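You operate a simulated robot arm through the tools that you are given. There is no shell and no other tool.

You run a simulated two-armed robot. Do the job below in one go: nothing can be reset, and whatever is moved stays where it is left.

Task
Lay the short bar from the tool drawer on the ledge and set the width to 152.
Fine: lay it under the control panel; shut the drawer; free the clamp lever for the handwheel and lock it again.
Where things are to end (x, y in the base frame): short bar within 12 cm of [85, 16].

Only the result counts: the job must be done as asked and must still hold three seconds after the hand-in. Knocking over, shifting, dropping, spilling or breaking anything else fails it.

Robot
Two 7-joint arms with fingered hands on one trunk that stands fixed in place. Base frame: the origin is at the foot of the trunk, x ahead of it, y to its left, z up. Units: cm, rad, N and s.
The left shoulder is at [5, 21.4, 86.9], the right one opposite. With the tool pointing down near the work surface each hand reaches from about 44 to 90 cm from the base axis, measured 20 degrees to its own side. Payload 3 kg a hand.
Tool frame (each hand has its own): the origin (TCP) lies between the finger pads and is the grasp point; the fingertips stand 2.6 cm ahead of it; z points along the fingers, y is the line along which they close. Largest opening 13.2 cm; the body of the gripper starts 7.3 cm behind the TCP. The gripper is a hand of 3 fingers: y runs from the thumb to the fingers, the wrist lies at [0, 0, -22.9] in the tool frame, and closing takes about 1.5 s.
Orientation is told as [roll, pitch, yaw] about the base's x, y, z axes, in that order, counted from this pose: with the fingers straight down and closing along the base's y, the tool's x points along the base's -x, its y along +y and its z along -z.

Tools
- The arms move only by the tool servo_tool. It takes "left_motion", "right_motion" or both (then of equal length, played together; a hand with none holds still); each is a list of rows, each an object (a shift or turn left out is 0, a gripper value left out holds the last) with "slide": the shift along the base's x, y, z in cm, a list of three; "rot": the turn, a rotation vector about the base's x, y, z in rad, a list of three. In form: [{"slide": [x, y, z], "rot": [ax, ay, az]}, ...]. A call has 1 to 20 rows; each row is the pose to reach, as a shift and turn from the pose commanded when the call began. "left_hand" and "right_hand" are, for a hand that has rows, the gripper command, from -1 (shut) to 1 (fully open), values between in proportion, set as the call begins (left out, the last holds). Each row takes 0.2 s and may step no farther than 5 cm and 0.15 rad from the row before; otherwise, or with a gripper value out of range, the whole call is refused. A pose out of reach is approached as far as the arm can. The call stops where the force on the tool passes 50 N (or 10 N more than at its start, if that is more) or the arm is blocked; 0.2 s more then pass. Each finger travels about 7.2 cm/s and halts on what it meets, pressing with about 26 N; the grip force reading is that of the motor and also rises with nothing between the fingers. The clock runs only during rows and for 0.2 s after the last one: add rows that repeat a pose to give the fingers time. It gives the time, the measured TCP pose, the force on the tool (base axes), the opening and the grip force at its end, in the units of the frame above (readings bear some noise), with the torque about the TCP (base axes, N m) and any sound that the robot's microphone picked up, and new pictures: "show" is both (left out), scene, wrist or none (wrist: the cameras of the hands that moved).
- Cameras (640 x 400 px; columns grow to the right, rows downward): "scene" is now at [3.21, -0.6, 150.93]; the picture's right is [0.01, -1.00, 0.00], its down [-0.56, -0.00, -0.83] and it looks along [0.83, 0.00, -0.56] (base axes); focal length 313 px, centre (320, 200). "left" rides on the left gripper at [-6.2, 0.3, -9.2] in its tool frame; the picture's right is [-0.05, -1.00, 0.00], its down [0.83, -0.04, -0.56] and it looks along [0.55, -0.03, 0.83] (tool axes); focal length 230 px, centre (320, 200). "right" rides on the right gripper at [6.1, 0.3, -9.2] in its tool frame; the picture's right is [-0.05, 1.00, 0.00], its down [-0.83, -0.04, -0.56] and it looks along [-0.55, -0.03, 0.83] (tool axes); focal length 230 px, centre (320, 200). There is no depth. A picture from a camera that has moved, and an enlarged one, comes with that camera's place and axes in the base frame and with its lens. The place of the scene camera against the robot may be out by one fixed shift of up to 1.2 cm in any direction.
- move_fingers(finger1, finger2, thumb_bend, hand): sets how far each is bent, from 0 (flat) to 1 (curled in); at 0.3 the hand is open as for a grip, at 0.7 the pads meet at the TCP. One left out holds its place. A second passes; each finger stops where it meets its share of the squeeze, and holds until it gets a number again. A gripper value or a shape takes the hand back. It gives what a move gives, with no picture; readings hold the bend of each and the force on the fingers (four entries, about 0 where the hand has none), thumb and palm.
- hand_shape(shape, hand): the hand has 3 fingers and takes this shape, open, in about a second: jaw (thumb against the fingers, like two jaws); tri (thumb and two fingers); tip (a fingertip pinch); poke (one finger out to press); point (the index stretched); flat (the hand flat); cup (the hand cupped); fist (a fist). The gripper value then closes the fingers along that shape, each until it touches; the sizes above hold for jaw. It gives what a move gives, with no picture.
- head_to(pan, tilt): turns the head with the scene camera to pan (to the left, within 1.501 rad either way) and tilt (down, from -0.506 to 1.204), counted from straight ahead of the robot. It gives what a move gives, and a new picture of the scene camera.
- enlarge(camera, box): a new picture of the part [left, top, right, bottom] of that camera's present view, enlarged. The clock stands still meanwhile.
- close_job(): hands the job in; it is judged then, once.

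Nothing tells you positions but the pictures and the camera data. Unless the task says otherwise, let go and move clear before handing in.

The tools are called as a command line: name --argument value ..., lists and objects as JSON in quotes. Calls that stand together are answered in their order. servo_tool: Moves the arms, as the interface text tells. Its arguments: {"type":"object","properties":{"left_motion":{"type":"array","items":{"type":"object","properties":{"slide":{"type":"array","items":{"type":"number"}},"rot":{"type":"array","items":{"type":"number"}}}}},"left_hand":{"type":"number"},"right_motion":{"type":"array","items":{"type":"object","properties":{"slide":{"type":"array","items":{"type":"number"}},"rot":{"type":"array","items":{"type":"number"}}}}},"right_hand":{"type":"number"},"show":{"type":"string","enum":["both","scene","wrist","none"]}},"required":[]} The other tools are called the same way: hand_shape (shape, hand) gives the hand a shape; move_fingers (finger1, finger2, thumb_bend, hand) moves the fingers one by one; head_to (pan, tilt) turns the head that bears the scene camera; enlarge (camera, box) takes an enlarged picture of a part of a camera's view; close_job () hands the job in.

At the start:

```text
time_s: 0.0
left_ee_pos: [41.09, 14.6, 126.39]
left_orientation: [-0.001, 0.0, -0.053]
left_contact_force: [-0.2, 0.1, -0.2]
left_wrist_torque: [-0.03, -0.05, 0.01]
left_finger_gap: 13.18
left_grasp_force: 0.2
left_shape: jaw
left_bend: [0.3, 0.3, 0.3]
left_finger forces: [0.0, 0.0, 0.0, 0.1, 0.0, 0.0]
right_ee_pos: [45.54, -27.84, 124.15]
right_orientation: [0.0, 0.0, -0.053]
right_contact_force: [-0.4, -0.3, -0.1]
right_wrist_torque: [0.0, 0.03, 0.01]
right_finger_gap: 13.18
right_grasp_force: 0.0
right_shape: jaw
right_bend: [0.3, 0.3, 0.3]
right_finger forces: [0.1, 0.0, 0.0, 0.0, 0.0, 0.1]
head pan, tilt: [0.005, 0.6]
```

scene: 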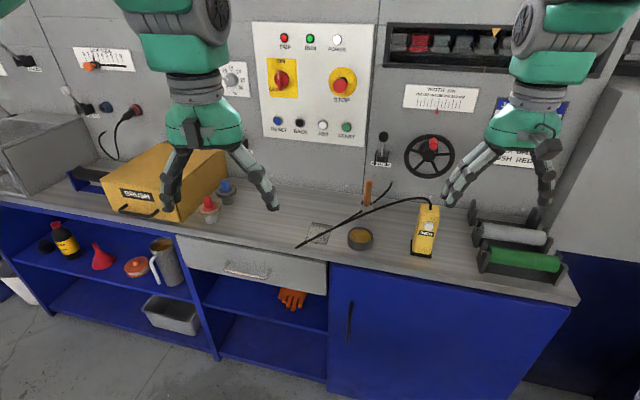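
right: 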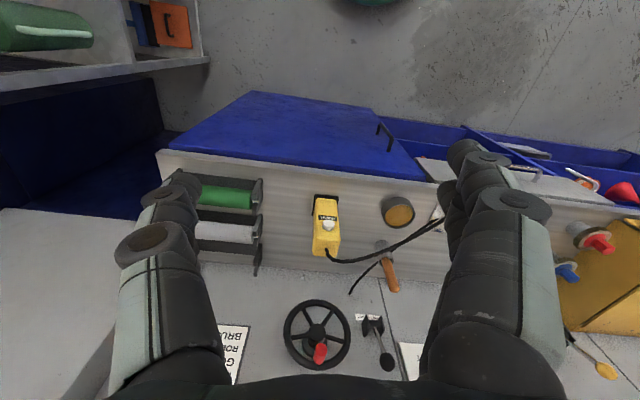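
left: 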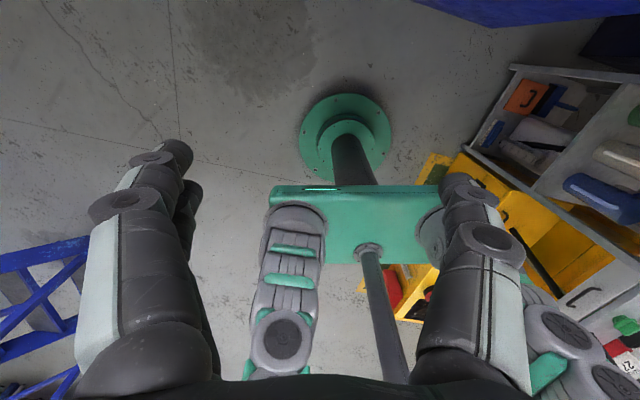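

I see a workbench with a control panel, a drawer under the ledge, a handwheel with a lever beside it, and a "WIDTH" scale. I'll look closer at each before moving anything.

enlarge --camera "scene" --box '[360, 70, 520, 190]'

enlarge --camera "scene" --box '[160, 160, 400, 310]'

enlarge --camera "scene" --box '[380, 10, 640, 130]'

enlarge --camera "scene" --box '[240, 10, 400, 160]'

```text
3.33 times, centred on (440, 130) of scene
camera zoom: at [3.21, -0.6, 150.93], right [0.01, -1.0, 0.0], down [-0.56, 0.0, -0.83], along [0.83, 0.0, -0.56], focal length 1044 px, centre (-80, 433)
```

zoom: 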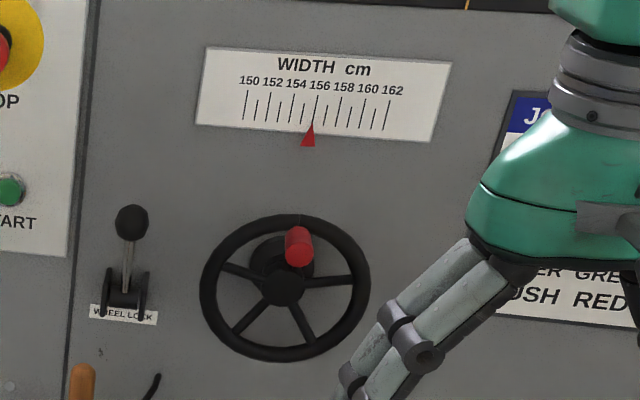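

```text
2.67 times, centred on (280, 235) of scene
camera zoom: at [3.21, -0.6, 150.93], right [0.01, -1.0, 0.0], down [-0.56, 0.0, -0.83], along [0.83, 0.0, -0.56], focal length 835 px, centre (427, 107)
```

zoom: 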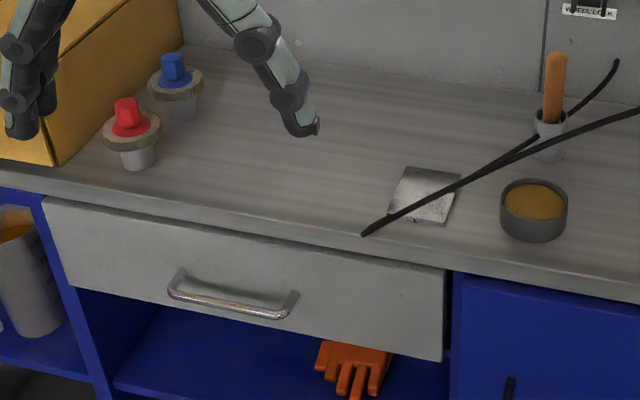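

```text
2.46 times, centred on (510, 70) of scene
camera zoom: at [3.21, -0.6, 150.93], right [0.01, -1.0, 0.0], down [-0.56, 0.0, -0.83], along [0.83, 0.0, -0.56], focal length 771 px, centre (-148, 520)
```

zoom: 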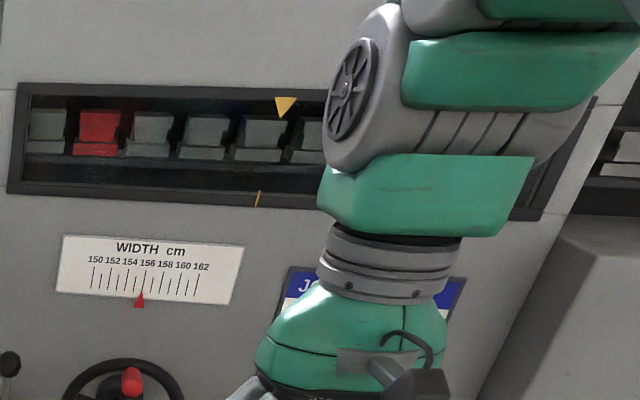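

```text
2.67 times, centred on (320, 85) of scene
camera zoom: at [3.21, -0.6, 150.93], right [0.01, -1.0, 0.0], down [-0.56, 0.0, -0.83], along [0.83, 0.0, -0.56], focal length 835 px, centre (320, 507)
```

zoom: 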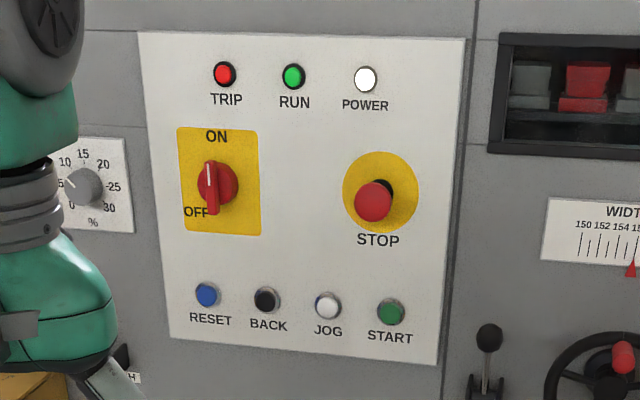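

The width pointer reads about 155.5. The bench looks turned about 13° to the base frame, with the wheel near [88, -33, 110] and the lock lever near [91, -19, 114]. I'll tilt the left hand forward so its camera faces the drawer.

servo_tool --left_motion '[{"slide": [1, 1, 0], "rot": [0, -0.14, 0]}, {"slide": [2, 2, 0], "rot": [0, -0.28, 0]}, {"slide": [3, 3, 0], "rot": [0, -0.42, 0]}, {"slide": [4, 4, 0], "rot": [0, -0.56, 0]}, {"slide": [5, 5, 0], "rot": [0, -0.7, 0]}, {"slide": [6, 6, 0], "rot": [0, -0.84, 0]}, {"slide": [6, 6, 0], "rot": [0, -0.84, 0]}]'

```text
time_s: 1.6
left_ee_pos: [47.03, 20.6, 126.27]
left_orientation: [0.058, -0.839, -0.077]
left_contact_force: [-0.6, 1.4, 0.3]
left_wrist_torque: [-0.01, -0.01, -0.03]
left_finger_gap: 13.18
left_grasp_force: 0.0
left_shape: jaw
left_bend: [0.3, 0.3, 0.3]
left_finger forces: [0.0, 0.0, 0.1, 0.1, 0.0, 0.0]
right_ee_pos: [45.43, -27.89, 124.15]
right_orientation: [0.001, 0.0, -0.05]
right_contact_force: [-0.2, 0.1, -0.1]
right_wrist_torque: [-0.03, 0.0, 0.03]
right_finger_gap: 13.18
right_grasp_force: 0.1
right_shape: jaw
right_bend: [0.3, 0.3, 0.3]
right_finger forces: [0.0, 0.1, 0.0, 0.0, 0.0, 0.0]
head pan, tilt: [0.005, 0.6]
camera left: at [44.3, 20.51, 137.08], right [0.0, -1.0, 0.0], down [-0.97, 0.0, -0.25], along [0.25, 0.0, -0.97], focal length 230 px, centre (320, 200)
```

scene: 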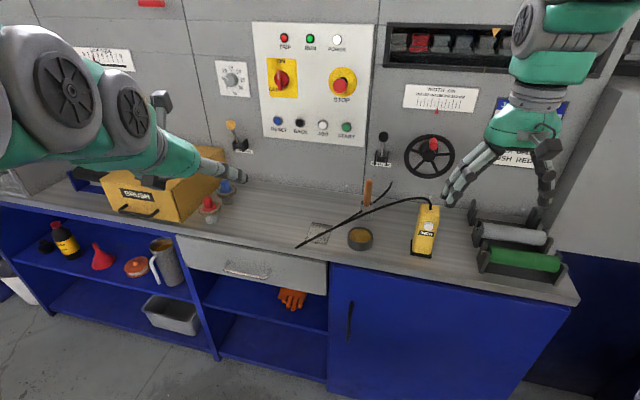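
left: 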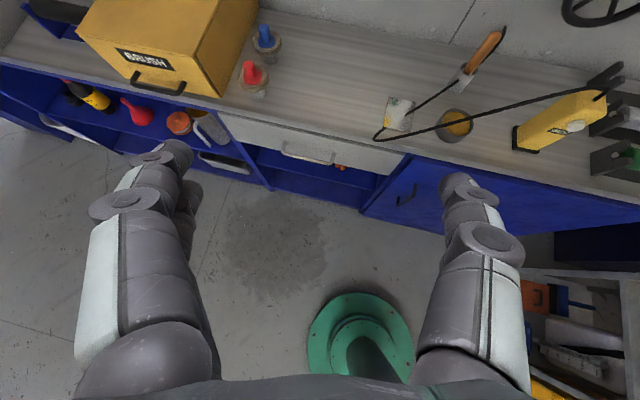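

I can see the drawer handle from here, roughly at [74, 23, 75]. I'll roll the left hand so its jaws close across the handle, and bring it lower.

servo_tool --left_motion '[{"slide": [0.5, 0.2, -1.5], "rot": [0.104, 0, -0.0935]}, {"slide": [1, 0.4, -3], "rot": [0.208, 0, -0.187]}, {"slide": [1.5, 0.6, -4.5], "rot": [0.312, 0, -0.2806]}, {"slide": [2, 0.8, -6], "rot": [0.417, 0, -0.374]}, {"slide": [2.5, 1, -7.5], "rot": [0.521, 0, -0.4676]}, {"slide": [3, 1.2, -9], "rot": [0.625, 0, -0.561]}, {"slide": [3.5, 1.4, -10.5], "rot": [0.729, 0, -0.6546]}, {"slide": [4, 1.6, -12], "rot": [0.833, 0, -0.748]}, {"slide": [4.5, 1.8, -13.5], "rot": [0.937, 0, -0.8417]}, {"slide": [5, 2, -15], "rot": [1.042, 0, -0.935]}, {"slide": [5.5, 2.2, -16.5], "rot": [1.146, 0, -1.0287]}, {"slide": [5.5, 2.2, -16.5], "rot": [1.168, 0, -1.049]}, {"slide": [5.5, 2.2, -16.5], "rot": [1.168, 0, -1.049]}]'

enlarge --camera "scene" --box '[160, 160, 400, 310]'

```text
time_s: 4.4
left_ee_pos: [52.64, 22.65, 109.83]
left_orientation: [0.841, 0.036, -1.605]
left_contact_force: [0.5, 0.7, 0.1]
left_wrist_torque: [-0.01, -0.01, 0.02]
left_finger_gap: 13.19
left_grasp_force: 0.0
left_shape: jaw
left_bend: [0.3, 0.3, 0.3]
left_finger forces: [0.0, 0.0, 0.0, 0.0, 0.1, 0.0]
right_ee_pos: [45.45, -27.87, 124.2]
right_orientation: [0.0, 0.002, -0.049]
right_contact_force: [-0.4, 0.4, 0.0]
right_wrist_torque: [-0.03, 0.02, 0.01]
right_finger_gap: 13.21
right_grasp_force: 0.0
right_shape: jaw
right_bend: [0.3, 0.3, 0.3]
right_finger forces: [0.0, 0.1, 0.1, 0.0, 0.0, 0.0]
head pan, tilt: [0.005, 0.6]
camera left: at [45.76, 16.55, 116.02], right [-0.67, 0.0, -0.74], down [-0.41, 0.83, 0.37], along [0.62, 0.55, -0.56], focal length 230 px, centre (320, 200)
```

scene: 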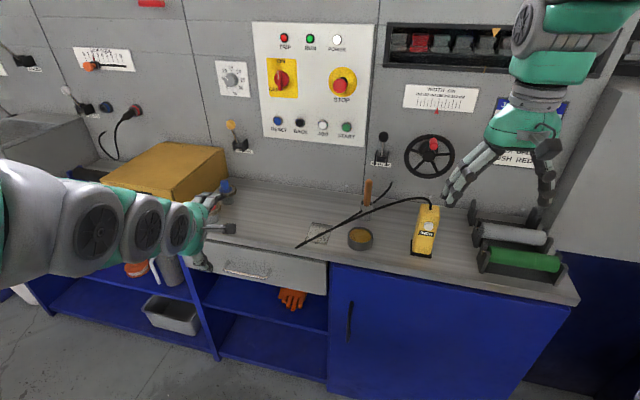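
left: 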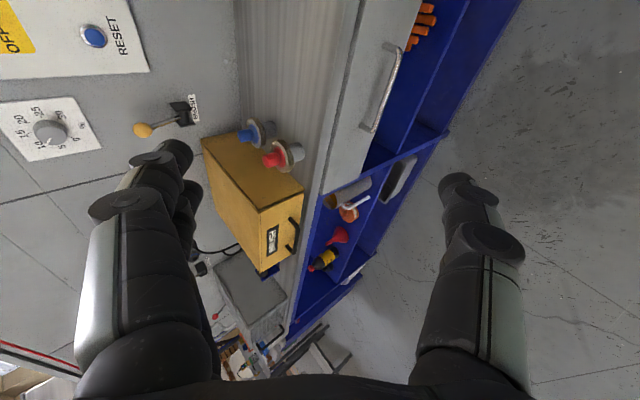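

```text
2.67 times, centred on (280, 235) of scene
camera zoom: at [3.21, -0.6, 150.93], right [0.01, -1.0, 0.0], down [-0.56, 0.0, -0.83], along [0.83, 0.0, -0.56], focal length 835 px, centre (427, 107)
```

zoom: 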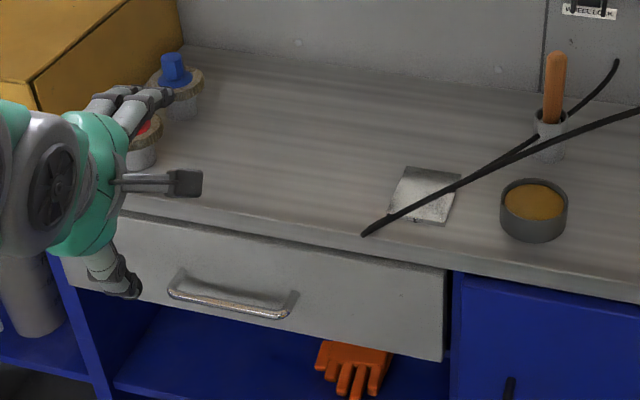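

The left camera now sees the handle side on. I'll enlarge it for a better fix.

enlarge --camera "left" --box '[300, 20, 460, 160]'

enlarge --camera "scene" --box '[205, 240, 345, 310]'

```text
2.86 times, centred on (380, 90) of left
camera zoom: at [45.76, 16.55, 116.02], right [-0.67, 0.0, -0.74], down [-0.41, 0.83, 0.37], along [0.62, 0.55, -0.56], focal length 657 px, centre (149, 514)
```

zoom: 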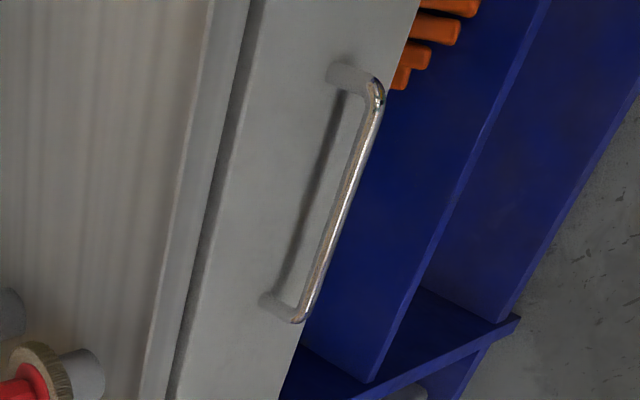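

```text
4.57 times, centred on (275, 275) of scene
camera zoom: at [3.21, -0.6, 150.93], right [0.01, -1.0, 0.0], down [-0.56, 0.0, -0.83], along [0.83, 0.0, -0.56], focal length 1432 px, centre (526, -143)
```

zoom: 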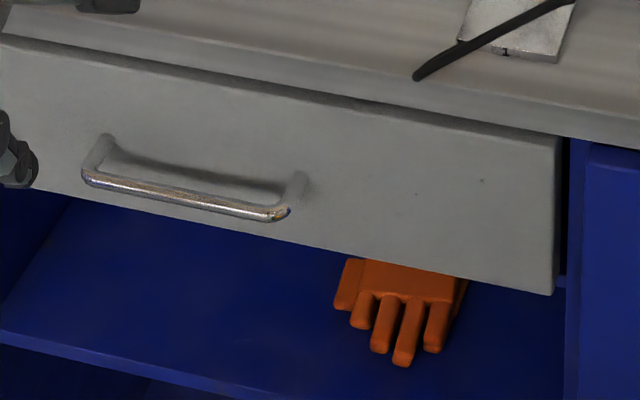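

The handle bar runs from about [70, 16.6, 76.5] to [74, 30.7, 75.6], so the bench is turned about 0.25 rad. I'll narrow the jaw and move to a point just short of the handle.

servo_tool --left_motion '[{"slide": [1.5, 0.5, -4], "rot": [0, 0, -0.05]}, {"slide": [3, 1, -8], "rot": [0, 0, -0.1]}, {"slide": [4.5, 1.5, -12], "rot": [0, 0, -0.15]}, {"slide": [6, 2, -16], "rot": [0, 0, -0.2]}, {"slide": [7.5, 2.5, -20], "rot": [0, 0, -0.25]}, {"slide": [9.5, 3, -23.5], "rot": [0, 0, -0.25]}, {"slide": [10.8, 3.2, -25.8], "rot": [0, 0, -0.25]}, {"slide": [10.8, 3.2, -25.8], "rot": [0, 0, -0.25]}]' --left_hand -0.1

enlarge --camera "scene" --box '[160, 190, 320, 310]'

enlarge --camera "left" --box '[160, 0, 480, 200]'

```text
time_s: 6.2
left_ee_pos: [63.57, 26.0, 84.06]
left_orientation: [0.839, 0.038, -1.855]
left_contact_force: [0.7, 0.1, 0.1]
left_wrist_torque: [-0.01, 0.0, -0.01]
left_finger_gap: 5.96
left_grasp_force: 0.0
left_shape: jaw
left_bend: [0.73, 0.73, 0.7]
left_finger forces: [0.0, 0.0, 0.1, 0.0, 0.1, 0.1]
left hand out of reach, approached as far as the arm can: row 2, 3, 4, 5
right_ee_pos: [45.4, -27.91, 124.16]
right_orientation: [0.002, -0.001, -0.05]
right_contact_force: [0.0, 0.0, 0.4]
right_wrist_torque: [0.0, 0.01, 0.0]
right_finger_gap: 13.18
right_grasp_force: 0.2
right_shape: jaw
right_bend: [0.3, 0.3, 0.3]
right_finger forces: [0.1, 0.0, 0.0, 0.1, 0.0, 0.1]
head pan, tilt: [0.005, 0.6]
camera left: at [55.25, 21.64, 90.15], right [-0.65, 0.16, -0.74], down [-0.19, 0.91, 0.37], along [0.74, 0.38, -0.56], focal length 230 px, centre (320, 200)
```

scene: 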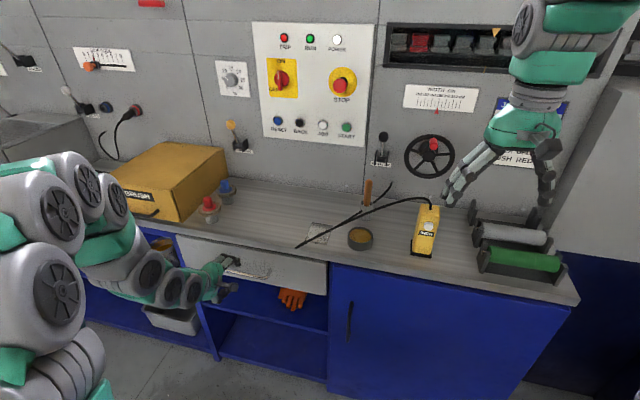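
left: 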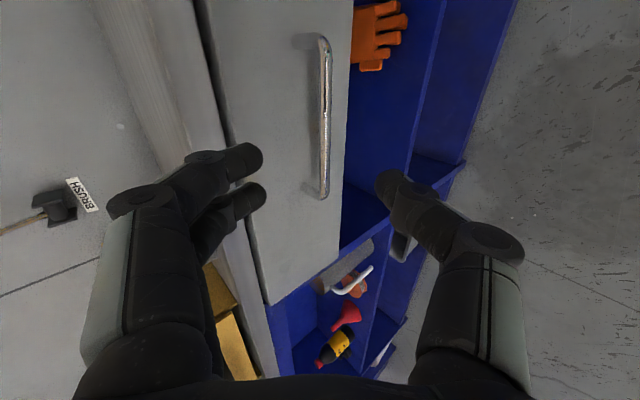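

```text
3.33 times, centred on (240, 250) of scene
camera zoom: at [3.21, -0.6, 150.93], right [0.01, -1.0, 0.0], down [-0.56, 0.0, -0.83], along [0.83, 0.0, -0.56], focal length 1044 px, centre (587, 33)
```

zoom: 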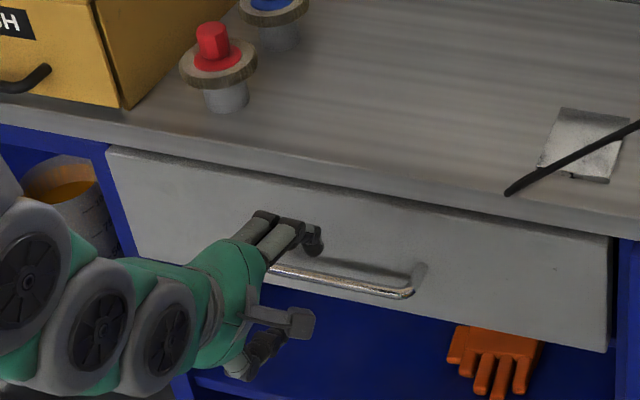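

```text
2.00 times, centred on (320, 100) of left
camera zoom: at [55.25, 21.64, 90.15], right [-0.65, 0.16, -0.74], down [-0.19, 0.91, 0.37], along [0.74, 0.38, -0.56], focal length 460 px, centre (320, 400)
```

zoom: 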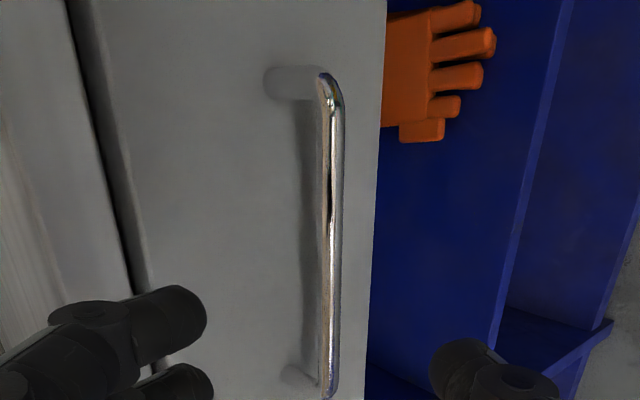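

The handle centre works out at about [74, 24, 73.8], nearly on the hand's axis. I'll advance along the fingers with a smaller opening and close on it.

servo_tool --left_motion '[{"slide": [1.6, -0.42, -1.6]}, {"slide": [3.2, -0.83, -3.2]}, {"slide": [4.8, -1.25, -4.8]}, {"slide": [6.4, -1.67, -6.4]}, {"slide": [8, -2.1, -8]}, {"slide": [8.8, -2.3, -8.8]}, {"slide": [9.6, -2.5, -9.6]}, {"slide": [9.6, -2.5, -9.6]}]' --left_hand -0.3

enlarge --camera "left" --box '[160, 50, 480, 250]'

```text
time_s: 8.0
left_ee_pos: [72.83, 23.48, 74.44]
left_orientation: [0.836, 0.037, -1.855]
left_contact_force: [-41.3, 6.9, 14.3]
left_wrist_torque: [-0.34, -1.64, -0.18]
left_finger_gap: 4.21
left_grasp_force: 0.0
left_shape: jaw
left_bend: [0.76, 0.76, 0.7]
left_finger forces: [18.6, 23.1, 0.0, 0.1, 0.0, 0.0]
right_ee_pos: [45.36, -27.87, 124.27]
right_orientation: [-0.003, 0.0, -0.05]
right_contact_force: [-0.4, 0.2, 0.4]
right_wrist_torque: [0.02, 0.01, 0.0]
right_finger_gap: 13.23
right_grasp_force: 0.0
right_shape: jaw
right_bend: [0.3, 0.3, 0.3]
right_finger forces: [0.0, 0.1, 0.1, 0.1, 0.0, 0.0]
head pan, tilt: [0.005, 0.6]
camera left: at [64.63, 19.2, 80.61], right [-0.65, 0.16, -0.74], down [-0.19, 0.91, 0.37], along [0.73, 0.38, -0.56], focal length 230 px, centre (320, 200)
```

scene: 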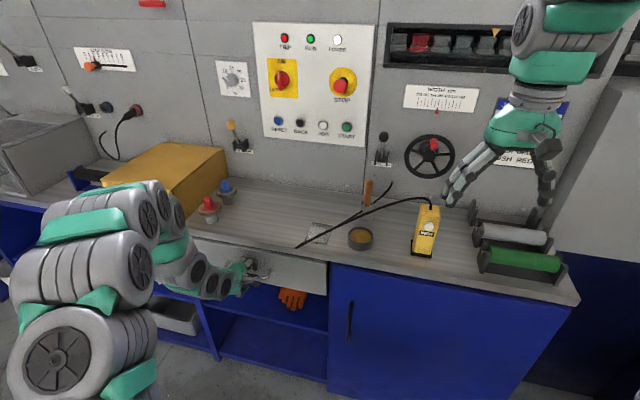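
left: 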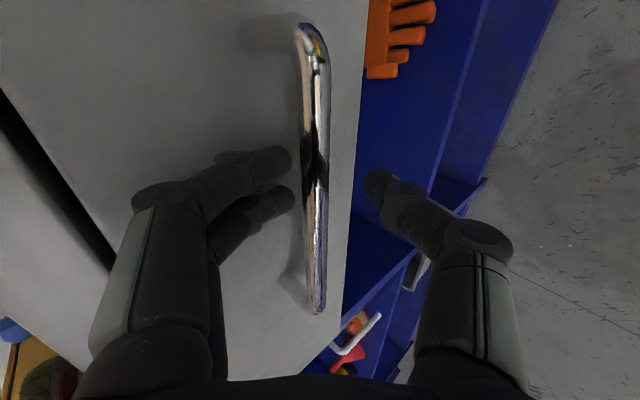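

```text
2.00 times, centred on (320, 150) of left
camera zoom: at [64.63, 19.2, 80.61], right [-0.65, 0.16, -0.74], down [-0.19, 0.91, 0.37], along [0.73, 0.38, -0.56], focal length 460 px, centre (320, 300)
```

zoom: 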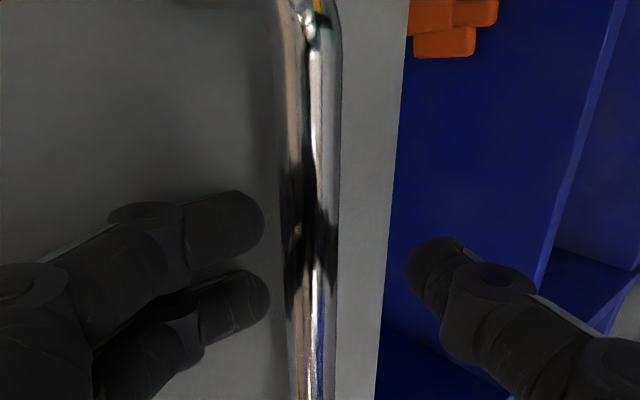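

The finger tips are pressing on the drawer face with the bar between the jaws. I'll back off slightly and close.

servo_tool --left_motion '[{"slide": [-0.8, 0.2, 0.2]}, {"slide": [-0.8, 0.2, 0.2]}, {"slide": [-0.8, 0.2, 0.2]}, {"slide": [-0.8, 0.2, 0.2]}, {"slide": [-0.8, 0.2, 0.2]}, {"slide": [-0.8, 0.2, 0.2]}]' --left_hand -1 --show "wrist"

```text
time_s: 9.4
left_ee_pos: [72.16, 23.69, 74.62]
left_orientation: [0.838, 0.036, -1.855]
left_contact_force: [0.8, -1.2, -17.7]
left_wrist_torque: [0.04, 0.09, -0.02]
left_finger_gap: 0.0
left_grasp_force: 26.4
left_shape: jaw
left_bend: [0.75, 0.75, 0.65]
left_finger forces: [0.0, 0.0, 0.0, 0.0, 25.4, 0.1]
right_ee_pos: [45.43, -27.86, 124.18]
right_orientation: [0.002, 0.0, -0.051]
right_contact_force: [-0.3, -0.1, 0.3]
right_wrist_torque: [0.01, 0.0, -0.02]
right_finger_gap: 13.17
right_grasp_force: 0.1
right_shape: jaw
right_bend: [0.3, 0.3, 0.3]
right_finger forces: [0.0, 0.0, 0.1, 0.0, 0.0, 0.0]
head pan, tilt: [0.005, 0.6]
camera left: at [63.94, 19.36, 80.75], right [-0.65, 0.16, -0.74], down [-0.19, 0.91, 0.37], along [0.74, 0.38, -0.56], focal length 230 px, centre (320, 200)
```

left: 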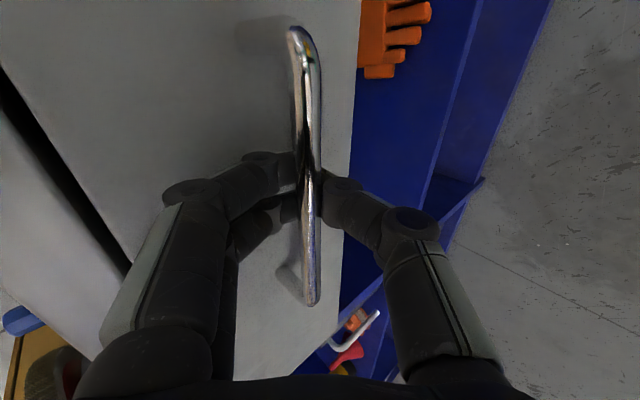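

The thumb presses on the bar and the fingers are behind it. I'll try pulling outward along the bench normal.

servo_tool --left_motion '[{"slide": [-1, 0.24, 0]}, {"slide": [-2, 0.48, 0]}, {"slide": [-3, 0.72, 0]}, {"slide": [-4, 0.96, 0]}, {"slide": [-5, 1.2, 0]}, {"slide": [-5, 1.2, 0]}]'

```text
time_s: 10.8
left_ee_pos: [67.19, 24.91, 74.59]
left_orientation: [0.839, 0.036, -1.855]
left_contact_force: [-1.0, 0.3, -15.8]
left_wrist_torque: [-0.01, 0.08, 0.04]
left_finger_gap: 0.0
left_grasp_force: 26.2
left_shape: jaw
left_bend: [0.75, 0.75, 0.65]
left_finger forces: [0.0, 0.0, 0.0, 0.1, 24.1, 0.0]
right_ee_pos: [45.41, -27.83, 124.22]
right_orientation: [0.001, -0.001, -0.051]
right_contact_force: [-0.5, -0.4, -0.5]
right_wrist_torque: [-0.01, 0.03, 0.0]
right_finger_gap: 13.19
right_grasp_force: 0.1
right_shape: jaw
right_bend: [0.3, 0.3, 0.3]
right_finger forces: [0.0, 0.1, 0.1, 0.1, 0.0, 0.0]
head pan, tilt: [0.005, 0.6]
camera left: at [58.98, 20.59, 80.76], right [-0.65, 0.16, -0.74], down [-0.19, 0.91, 0.37], along [0.74, 0.38, -0.56], focal length 230 px, centre (320, 200)
```

scene: 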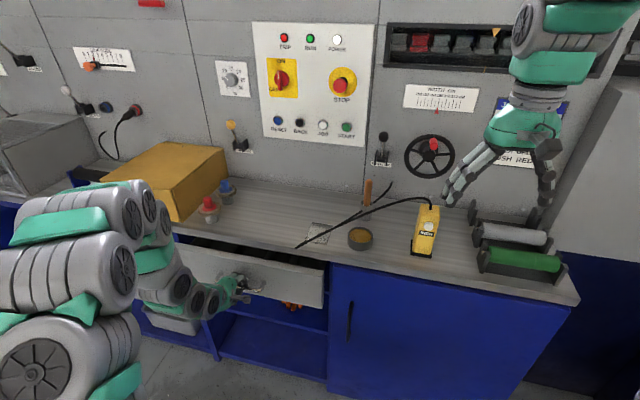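
left: 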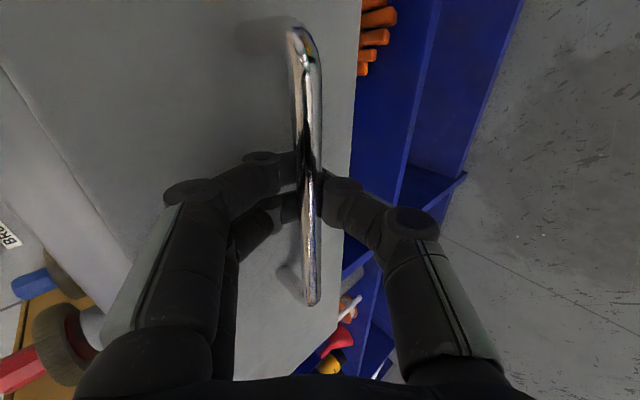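

The drawer is sliding out freely. I'll pull further, watching reach.

servo_tool --left_motion '[{"slide": [-1.5, 0.36, 0]}, {"slide": [-3, 0.72, 0]}, {"slide": [-4.5, 1.08, 0]}, {"slide": [-6, 1.44, 0]}, {"slide": [-7.5, 1.8, 0]}, {"slide": [-9, 2.16, 0]}, {"slide": [-10, 2.4, 0]}, {"slide": [-10, 2.4, 0]}]'

enlarge --camera "scene" --box '[160, 220, 340, 330]'

```text
time_s: 12.6
left_ee_pos: [60.84, 26.52, 74.61]
left_orientation: [0.834, 0.035, -1.854]
left_contact_force: [1.4, 4.5, -23.4]
left_wrist_torque: [0.03, 0.07, 0.03]
left_finger_gap: 0.0
left_grasp_force: 26.3
left_shape: jaw
left_bend: [0.75, 0.75, 0.65]
left_finger forces: [0.0, 0.0, 0.1, 0.1, 29.1, 0.0]
left hand out of reach, approached as far as the arm can: row 5, 6, 7, 8
right_ee_pos: [45.48, -27.94, 124.08]
right_orientation: [0.0, 0.0, -0.051]
right_contact_force: [0.3, -0.3, -1.7]
right_wrist_torque: [-0.01, 0.0, 0.02]
right_finger_gap: 13.2
right_grasp_force: 0.0
right_shape: jaw
right_bend: [0.3, 0.3, 0.3]
right_finger forces: [0.0, 0.1, 0.0, 0.0, 0.0, 0.0]
head pan, tilt: [0.005, 0.6]
camera left: at [52.65, 22.08, 80.87], right [-0.65, 0.16, -0.74], down [-0.19, 0.91, 0.37], along [0.73, 0.39, -0.56], focal length 230 px, centre (320, 200)
```

scene: 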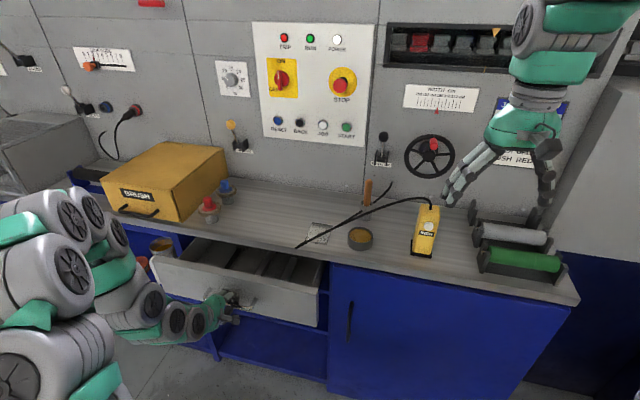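
left: 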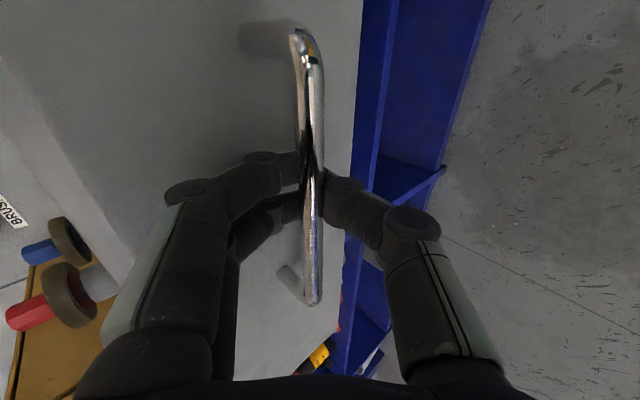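

```text
3.56 times, centred on (250, 275) of scene
camera zoom: at [3.24, -0.58, 150.93], right [0.01, -1.0, 0.0], down [-0.57, 0.0, -0.82], along [0.82, 0.0, -0.57], focal length 1113 px, centre (569, -67)
```

zoom: 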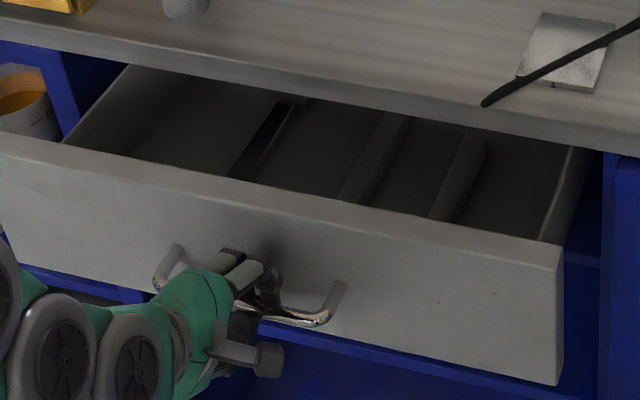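

The drawer is out about 11 cm and I can see dividers inside. The arm can't fold back further in this pose, so I'll let go of the handle and back off to look inside.

servo_tool --left_motion '[{"slide": [0, 0, 0]}, {"slide": [0, 0, 0]}, {"slide": [0, 0, 0]}]' --left_hand -0.2 --show "wrist"

```text
time_s: 13.4
left_ee_pos: [60.8, 26.42, 74.76]
left_orientation: [0.837, 0.037, -1.857]
left_contact_force: [0.3, -0.6, -0.2]
left_wrist_torque: [-0.01, -0.02, 0.01]
left_finger_gap: 5.21
left_grasp_force: 0.1
left_shape: jaw
left_bend: [0.73, 0.73, 0.7]
left_finger forces: [0.1, 0.1, 0.0, 0.1, 0.1, 0.0]
right_ee_pos: [45.43, -27.92, 124.18]
right_orientation: [0.001, -0.001, -0.053]
right_contact_force: [-0.3, -0.5, 0.2]
right_wrist_torque: [0.02, 0.02, -0.02]
right_finger_gap: 13.19
right_grasp_force: 0.0
right_shape: jaw
right_bend: [0.3, 0.3, 0.3]
right_finger forces: [0.0, 0.1, 0.1, 0.0, 0.0, 0.0]
head pan, tilt: [0.005, 0.6]
camera left: at [52.66, 22.06, 80.91], right [-0.65, 0.16, -0.74], down [-0.19, 0.91, 0.37], along [0.74, 0.39, -0.56], focal length 230 px, centre (320, 200)
```

left: 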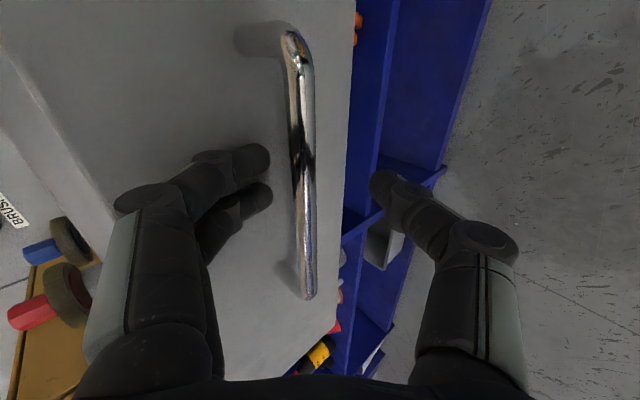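

The grip is open. I'll retreat along the fingers a little, then go up.

servo_tool --left_motion '[{"slide": [-0.7, 0.2, 0.7]}, {"slide": [-1.4, 0.4, 1.4]}, {"slide": [-2.1, 0.55, 2.1]}, {"slide": [-2.6, 0.7, 2.8]}, {"slide": [-2.6, 0.7, 2.8]}]' --show "wrist"

```text
time_s: 14.6
left_ee_pos: [60.74, 26.32, 74.67]
left_orientation: [0.835, 0.038, -1.857]
left_contact_force: [0.2, 0.3, -0.6]
left_wrist_torque: [0.02, 0.0, 0.02]
left_finger_gap: 5.25
left_grasp_force: 0.1
left_shape: jaw
left_bend: [0.73, 0.73, 0.7]
left_finger forces: [0.0, 0.1, 0.1, 0.0, 0.1, 0.0]
left hand out of reach, approached as far as the arm can: row 1, 2, 3, 4, 5
right_ee_pos: [45.46, -27.81, 124.27]
right_orientation: [-0.001, 0.0, -0.051]
right_contact_force: [-0.8, 0.4, 0.1]
right_wrist_torque: [0.01, 0.01, -0.03]
right_finger_gap: 13.2
right_grasp_force: 0.0
right_shape: jaw
right_bend: [0.3, 0.3, 0.3]
right_finger forces: [0.1, 0.0, 0.0, 0.1, 0.1, 0.1]
head pan, tilt: [0.005, 0.6]
camera left: at [52.64, 22.06, 80.89], right [-0.65, 0.16, -0.74], down [-0.19, 0.91, 0.37], along [0.73, 0.39, -0.56], focal length 230 px, centre (320, 200)
```

left: 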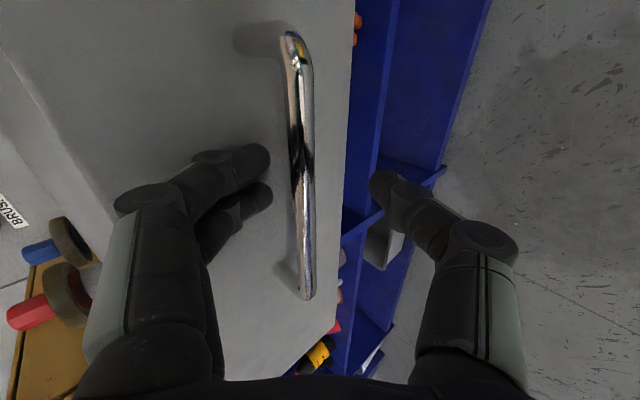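

The arm is at its folding limit here. I'll test small moves up and to the left to find a free direction.

servo_tool --left_motion '[{"slide": [0, 0, 0.8], "rot": [0.02, 0.08, 0]}, {"slide": [0, 0.2, 1.2], "rot": [0.03, 0.12, 0]}, {"slide": [-0.4, 0.2, 1.5], "rot": [0.04, 0.16, 0]}]' --show "wrist"

```text
time_s: 15.4
left_ee_pos: [60.48, 26.65, 76.13]
left_orientation: [0.673, 0.029, -1.861]
left_contact_force: [0.0, 0.2, -1.1]
left_wrist_torque: [0.01, -0.01, -0.02]
left_finger_gap: 5.24
left_grasp_force: 0.1
left_shape: jaw
left_bend: [0.73, 0.73, 0.7]
left_finger forces: [0.1, 0.0, 0.0, 0.1, 0.0, 0.1]
right_ee_pos: [45.4, -27.97, 124.21]
right_orientation: [-0.001, 0.0, -0.05]
right_contact_force: [-0.3, -0.2, -0.3]
right_wrist_torque: [-0.01, 0.01, 0.01]
right_finger_gap: 13.17
right_grasp_force: 0.0
right_shape: jaw
right_bend: [0.3, 0.3, 0.3]
right_finger forces: [0.0, 0.0, 0.0, 0.0, 0.1, 0.0]
head pan, tilt: [0.005, 0.6]
camera left: at [53.32, 22.0, 83.35], right [-0.76, 0.19, -0.62], down [-0.13, 0.89, 0.43], along [0.64, 0.41, -0.65], focal length 230 px, centre (320, 200)
```

left: 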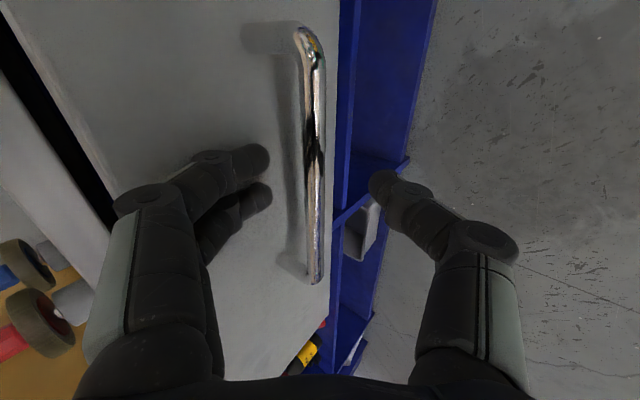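

That freed the arm. Now I'll back off along the fingers and rise to look down into the drawer.

servo_tool --left_motion '[{"slide": [-0.6, 0.15, 0.8], "rot": [0.005, 0.03, 0]}, {"slide": [-1.2, 0.3, 1.6], "rot": [0.01, 0.05, 0]}, {"slide": [-1.8, 0.45, 2.6], "rot": [0.02, 0.08, 0]}, {"slide": [-2.2, 0.55, 4], "rot": [0.03, 0.12, 0]}, {"slide": [-2.2, 0.55, 7], "rot": [0.03, 0.12, 0]}, {"slide": [-2.2, 0.55, 11], "rot": [0.03, 0.12, 0]}, {"slide": [-2.2, 0.55, 15], "rot": [0.03, 0.12, 0]}, {"slide": [-2.2, 0.55, 19], "rot": [0.03, 0.12, 0]}, {"slide": [-2.2, 0.55, 23], "rot": [0.03, 0.12, 0]}, {"slide": [-2.2, 0.55, 25], "rot": [0.03, 0.12, 0]}]'

enlarge --camera "scene" --box '[160, 220, 340, 330]'

```text
time_s: 17.6
left_ee_pos: [58.19, 27.08, 101.05]
left_orientation: [0.549, 0.023, -1.864]
left_contact_force: [0.6, 0.0, -0.3]
left_wrist_torque: [0.02, 0.02, -0.04]
left_finger_gap: 5.22
left_grasp_force: 0.0
left_shape: jaw
left_bend: [0.73, 0.73, 0.7]
left_finger forces: [0.0, 0.0, 0.0, 0.1, 0.0, 0.0]
right_ee_pos: [45.31, -27.88, 124.12]
right_orientation: [0.001, -0.002, -0.051]
right_contact_force: [0.0, 0.4, 1.0]
right_wrist_torque: [-0.01, -0.01, -0.02]
right_finger_gap: 13.18
right_grasp_force: 0.1
right_shape: jaw
right_bend: [0.3, 0.3, 0.3]
right_finger forces: [0.0, 0.1, 0.1, 0.0, 0.0, 0.0]
head pan, tilt: [0.005, 0.6]
camera left: at [51.96, 22.25, 108.94], right [-0.83, 0.21, -0.52], down [-0.08, 0.88, 0.47], along [0.56, 0.43, -0.71], focal length 230 px, centre (320, 200)
```

scene: 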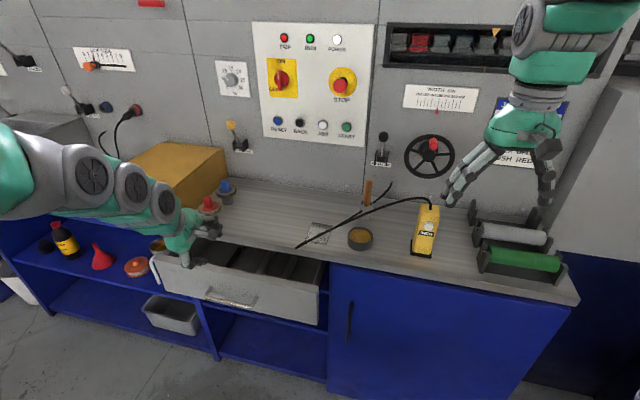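
left: 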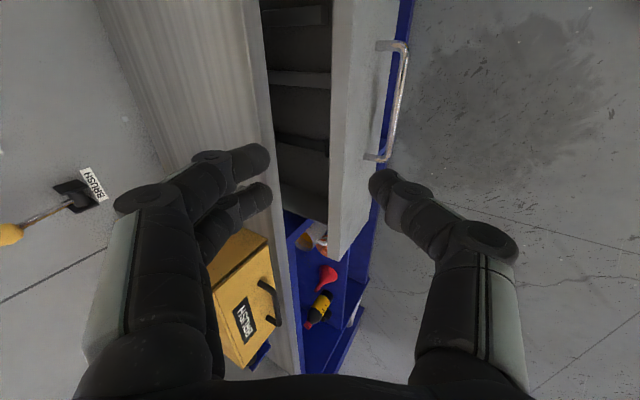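

```text
3.56 times, centred on (250, 275) of scene
camera zoom: at [3.21, -0.6, 150.93], right [0.01, -1.0, 0.0], down [-0.56, 0.0, -0.83], along [0.83, 0.0, -0.56], focal length 1113 px, centre (569, -67)
```

zoom: 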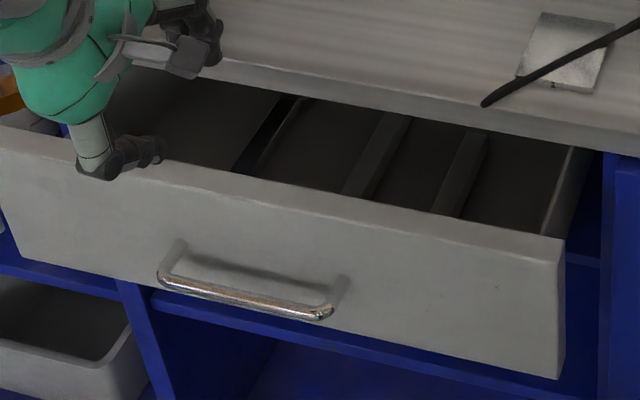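

The drawer panel top is near z 84 and stands about 8 cm in front of the ledge edge. I'll point the left hand straight down over the panel, thumb outside and fingers inside, to grip its rim and pull further.

servo_tool --left_motion '[{"slide": [2, -1.2, 0], "rot": [0.034, 0.133, 0]}, {"slide": [4, -2.4, 0], "rot": [0.068, 0.266, 0]}, {"slide": [6, -3.5, -1], "rot": [0.1, 0.4, 0]}, {"slide": [8.3, -4.7, -3], "rot": [0.137, 0.532, 0]}, {"slide": [8.3, -4.7, -3], "rot": [0.137, 0.532, 0]}]' --left_hand 0

enlarge --camera "scene" --box '[160, 190, 340, 310]'

enlarge --camera "left" --box '[160, 0, 480, 200]'

```text
time_s: 18.8
left_ee_pos: [66.5, 22.41, 97.97]
left_orientation: [-0.001, -0.002, -1.872]
left_contact_force: [-0.5, -0.3, 0.2]
left_wrist_torque: [0.02, 0.0, 0.01]
left_finger_gap: 6.56
left_grasp_force: 0.0
left_shape: jaw
left_bend: [0.73, 0.73, 0.7]
left_finger forces: [0.0, 0.1, 0.1, 0.1, 0.1, 0.0]
right_ee_pos: [45.45, -27.95, 124.08]
right_orientation: [0.0, 0.0, -0.051]
right_contact_force: [-0.7, -0.2, 0.0]
right_wrist_torque: [0.0, -0.02, -0.03]
right_finger_gap: 13.18
right_grasp_force: 0.1
right_shape: jaw
right_bend: [0.3, 0.3, 0.3]
right_finger forces: [0.0, 0.0, 0.0, 0.0, 0.1, 0.0]
head pan, tilt: [0.005, 0.6]
camera left: at [65.01, 16.45, 107.13], right [-0.97, 0.25, 0.0], down [0.2, 0.81, 0.55], along [0.14, 0.54, -0.83], focal length 230 px, centre (320, 200)
```

scene: 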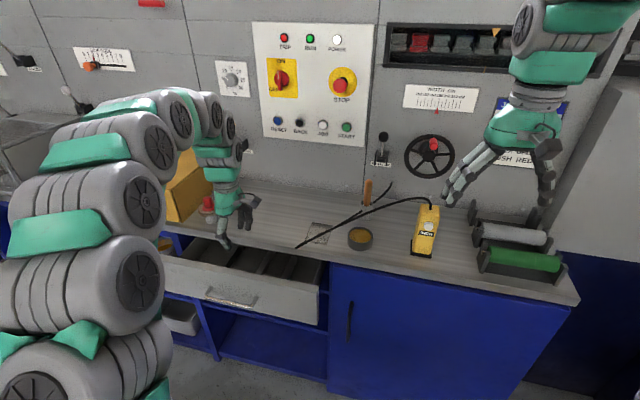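
left: 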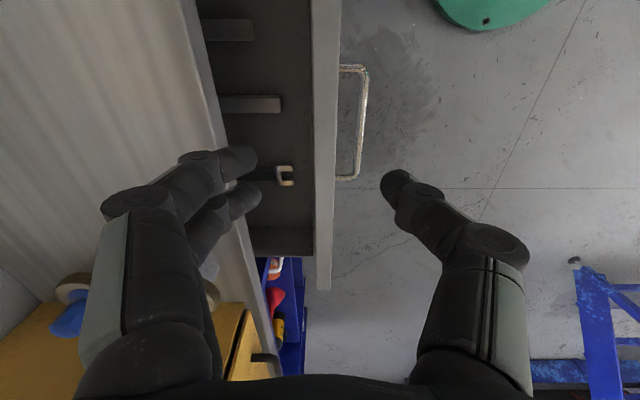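

```text
3.33 times, centred on (250, 250) of scene
camera zoom: at [3.21, -0.6, 150.93], right [0.01, -1.0, 0.0], down [-0.57, 0.0, -0.82], along [0.82, 0.0, -0.57], focal length 1044 px, centre (553, 33)
```

zoom: 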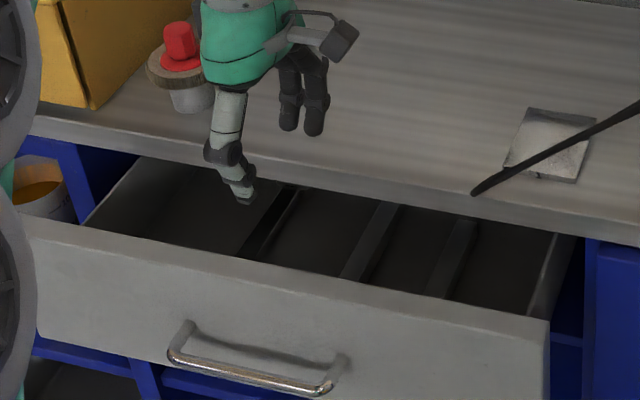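

```text
2.00 times, centred on (320, 100) of left
camera zoom: at [65.01, 16.45, 107.13], right [-0.97, 0.25, 0.0], down [0.2, 0.81, 0.55], along [0.14, 0.54, -0.83], focal length 460 px, centre (320, 400)
```

zoom: 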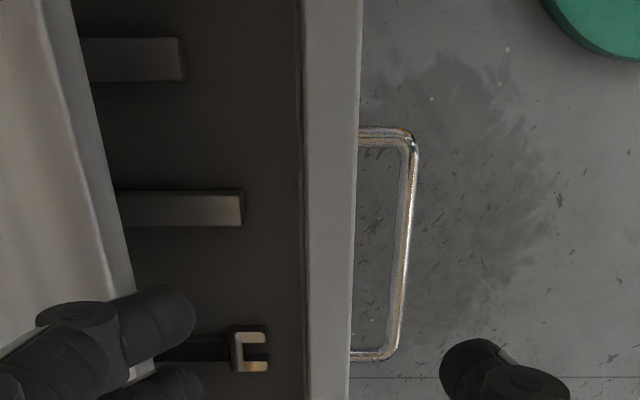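

The drawer holds two grey flat bars and a dark wrench, with their far ends still under the ledge. I'll lower over the panel rim, grip it and pull further.

servo_tool --left_motion '[{"slide": [-0.5, 0.1, -3]}, {"slide": [-0.5, 0.1, -6]}, {"slide": [-0.5, 0.1, -9]}, {"slide": [-0.5, 0.1, -12]}, {"slide": [-0.5, 0.1, -14.5]}, {"slide": [-0.5, 0.1, -16]}, {"slide": [-0.5, 0.1, -16]}]'

enlarge --camera "scene" --box '[160, 190, 340, 310]'

```text
time_s: 20.4
left_ee_pos: [66.09, 22.73, 82.14]
left_orientation: [0.003, -0.003, -1.87]
left_contact_force: [-0.8, -0.1, -0.2]
left_wrist_torque: [0.02, 0.02, 0.04]
left_finger_gap: 6.59
left_grasp_force: 0.1
left_shape: jaw
left_bend: [0.73, 0.73, 0.7]
left_finger forces: [0.0, 0.0, 0.0, 0.0, 0.0, 0.0]
right_ee_pos: [45.53, -27.94, 124.17]
right_orientation: [-0.001, 0.001, -0.049]
right_contact_force: [-0.5, 0.3, 0.5]
right_wrist_torque: [0.0, 0.0, -0.01]
right_finger_gap: 13.2
right_grasp_force: 0.0
right_shape: jaw
right_bend: [0.3, 0.3, 0.3]
right_finger forces: [0.0, 0.1, 0.1, 0.0, 0.0, 0.0]
head pan, tilt: [0.005, 0.6]
camera left: at [64.48, 16.59, 91.25], right [-0.97, 0.25, 0.0], down [0.2, 0.81, 0.55], along [0.14, 0.54, -0.83], focal length 230 px, centre (320, 200)
```

scene: 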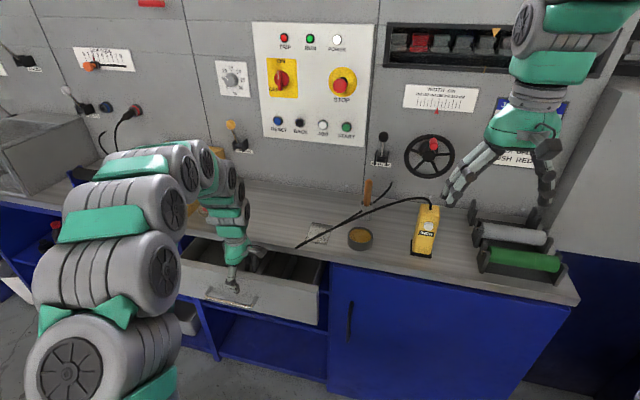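
left: 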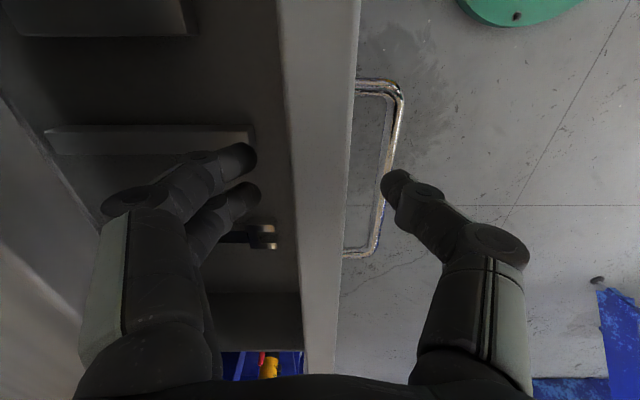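

```text
3.33 times, centred on (250, 250) of scene
camera zoom: at [3.21, -0.6, 150.93], right [0.01, -1.0, 0.0], down [-0.56, 0.0, -0.83], along [0.82, 0.0, -0.56], focal length 1044 px, centre (553, 33)
```

zoom: 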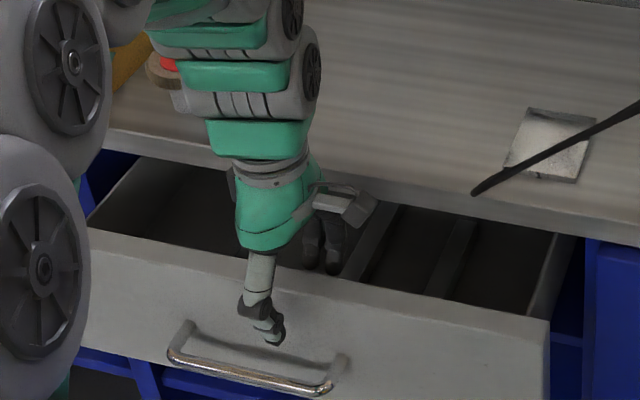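

The panel rim is between thumb and fingers. Closing and pulling along the bench normal.

servo_tool --left_motion '[{"slide": [0, 0, 0]}, {"slide": [0, 0, 0]}, {"slide": [0, 0, 0]}, {"slide": [0, 0, 0]}, {"slide": [0, 0, 0]}]' --left_hand -1 --show "wrist"

```text
time_s: 21.6
left_ee_pos: [65.98, 22.58, 82.03]
left_orientation: [-0.001, 0.0, -1.871]
left_contact_force: [-0.4, 1.1, -5.1]
left_wrist_torque: [-0.04, 0.0, 0.02]
left_finger_gap: 2.08
left_grasp_force: 25.7
left_shape: jaw
left_bend: [0.73, 0.73, 0.7]
left_finger forces: [11.5, 11.7, 0.1, 0.1, 23.2, 0.0]
right_ee_pos: [45.5, -27.92, 124.33]
right_orientation: [0.001, -0.001, -0.05]
right_contact_force: [-0.2, 0.4, 0.2]
right_wrist_torque: [0.0, -0.03, 0.01]
right_finger_gap: 13.18
right_grasp_force: 0.2
right_shape: jaw
right_bend: [0.3, 0.3, 0.3]
right_finger forces: [0.0, 0.0, 0.0, 0.0, 0.0, 0.1]
head pan, tilt: [0.005, 0.6]
camera left: at [64.49, 16.59, 91.26], right [-0.97, 0.25, 0.0], down [0.2, 0.81, 0.55], along [0.14, 0.54, -0.83], focal length 230 px, centre (320, 200)
```

left: 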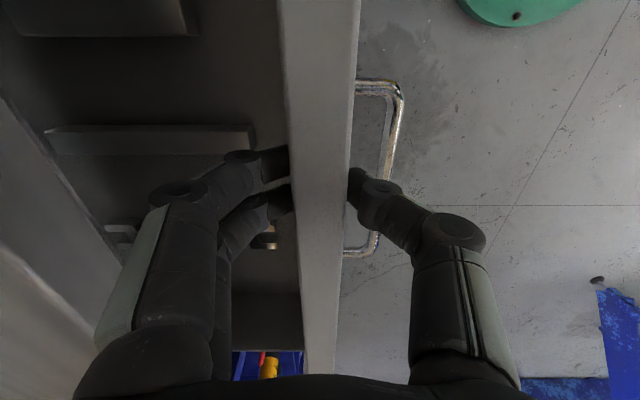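

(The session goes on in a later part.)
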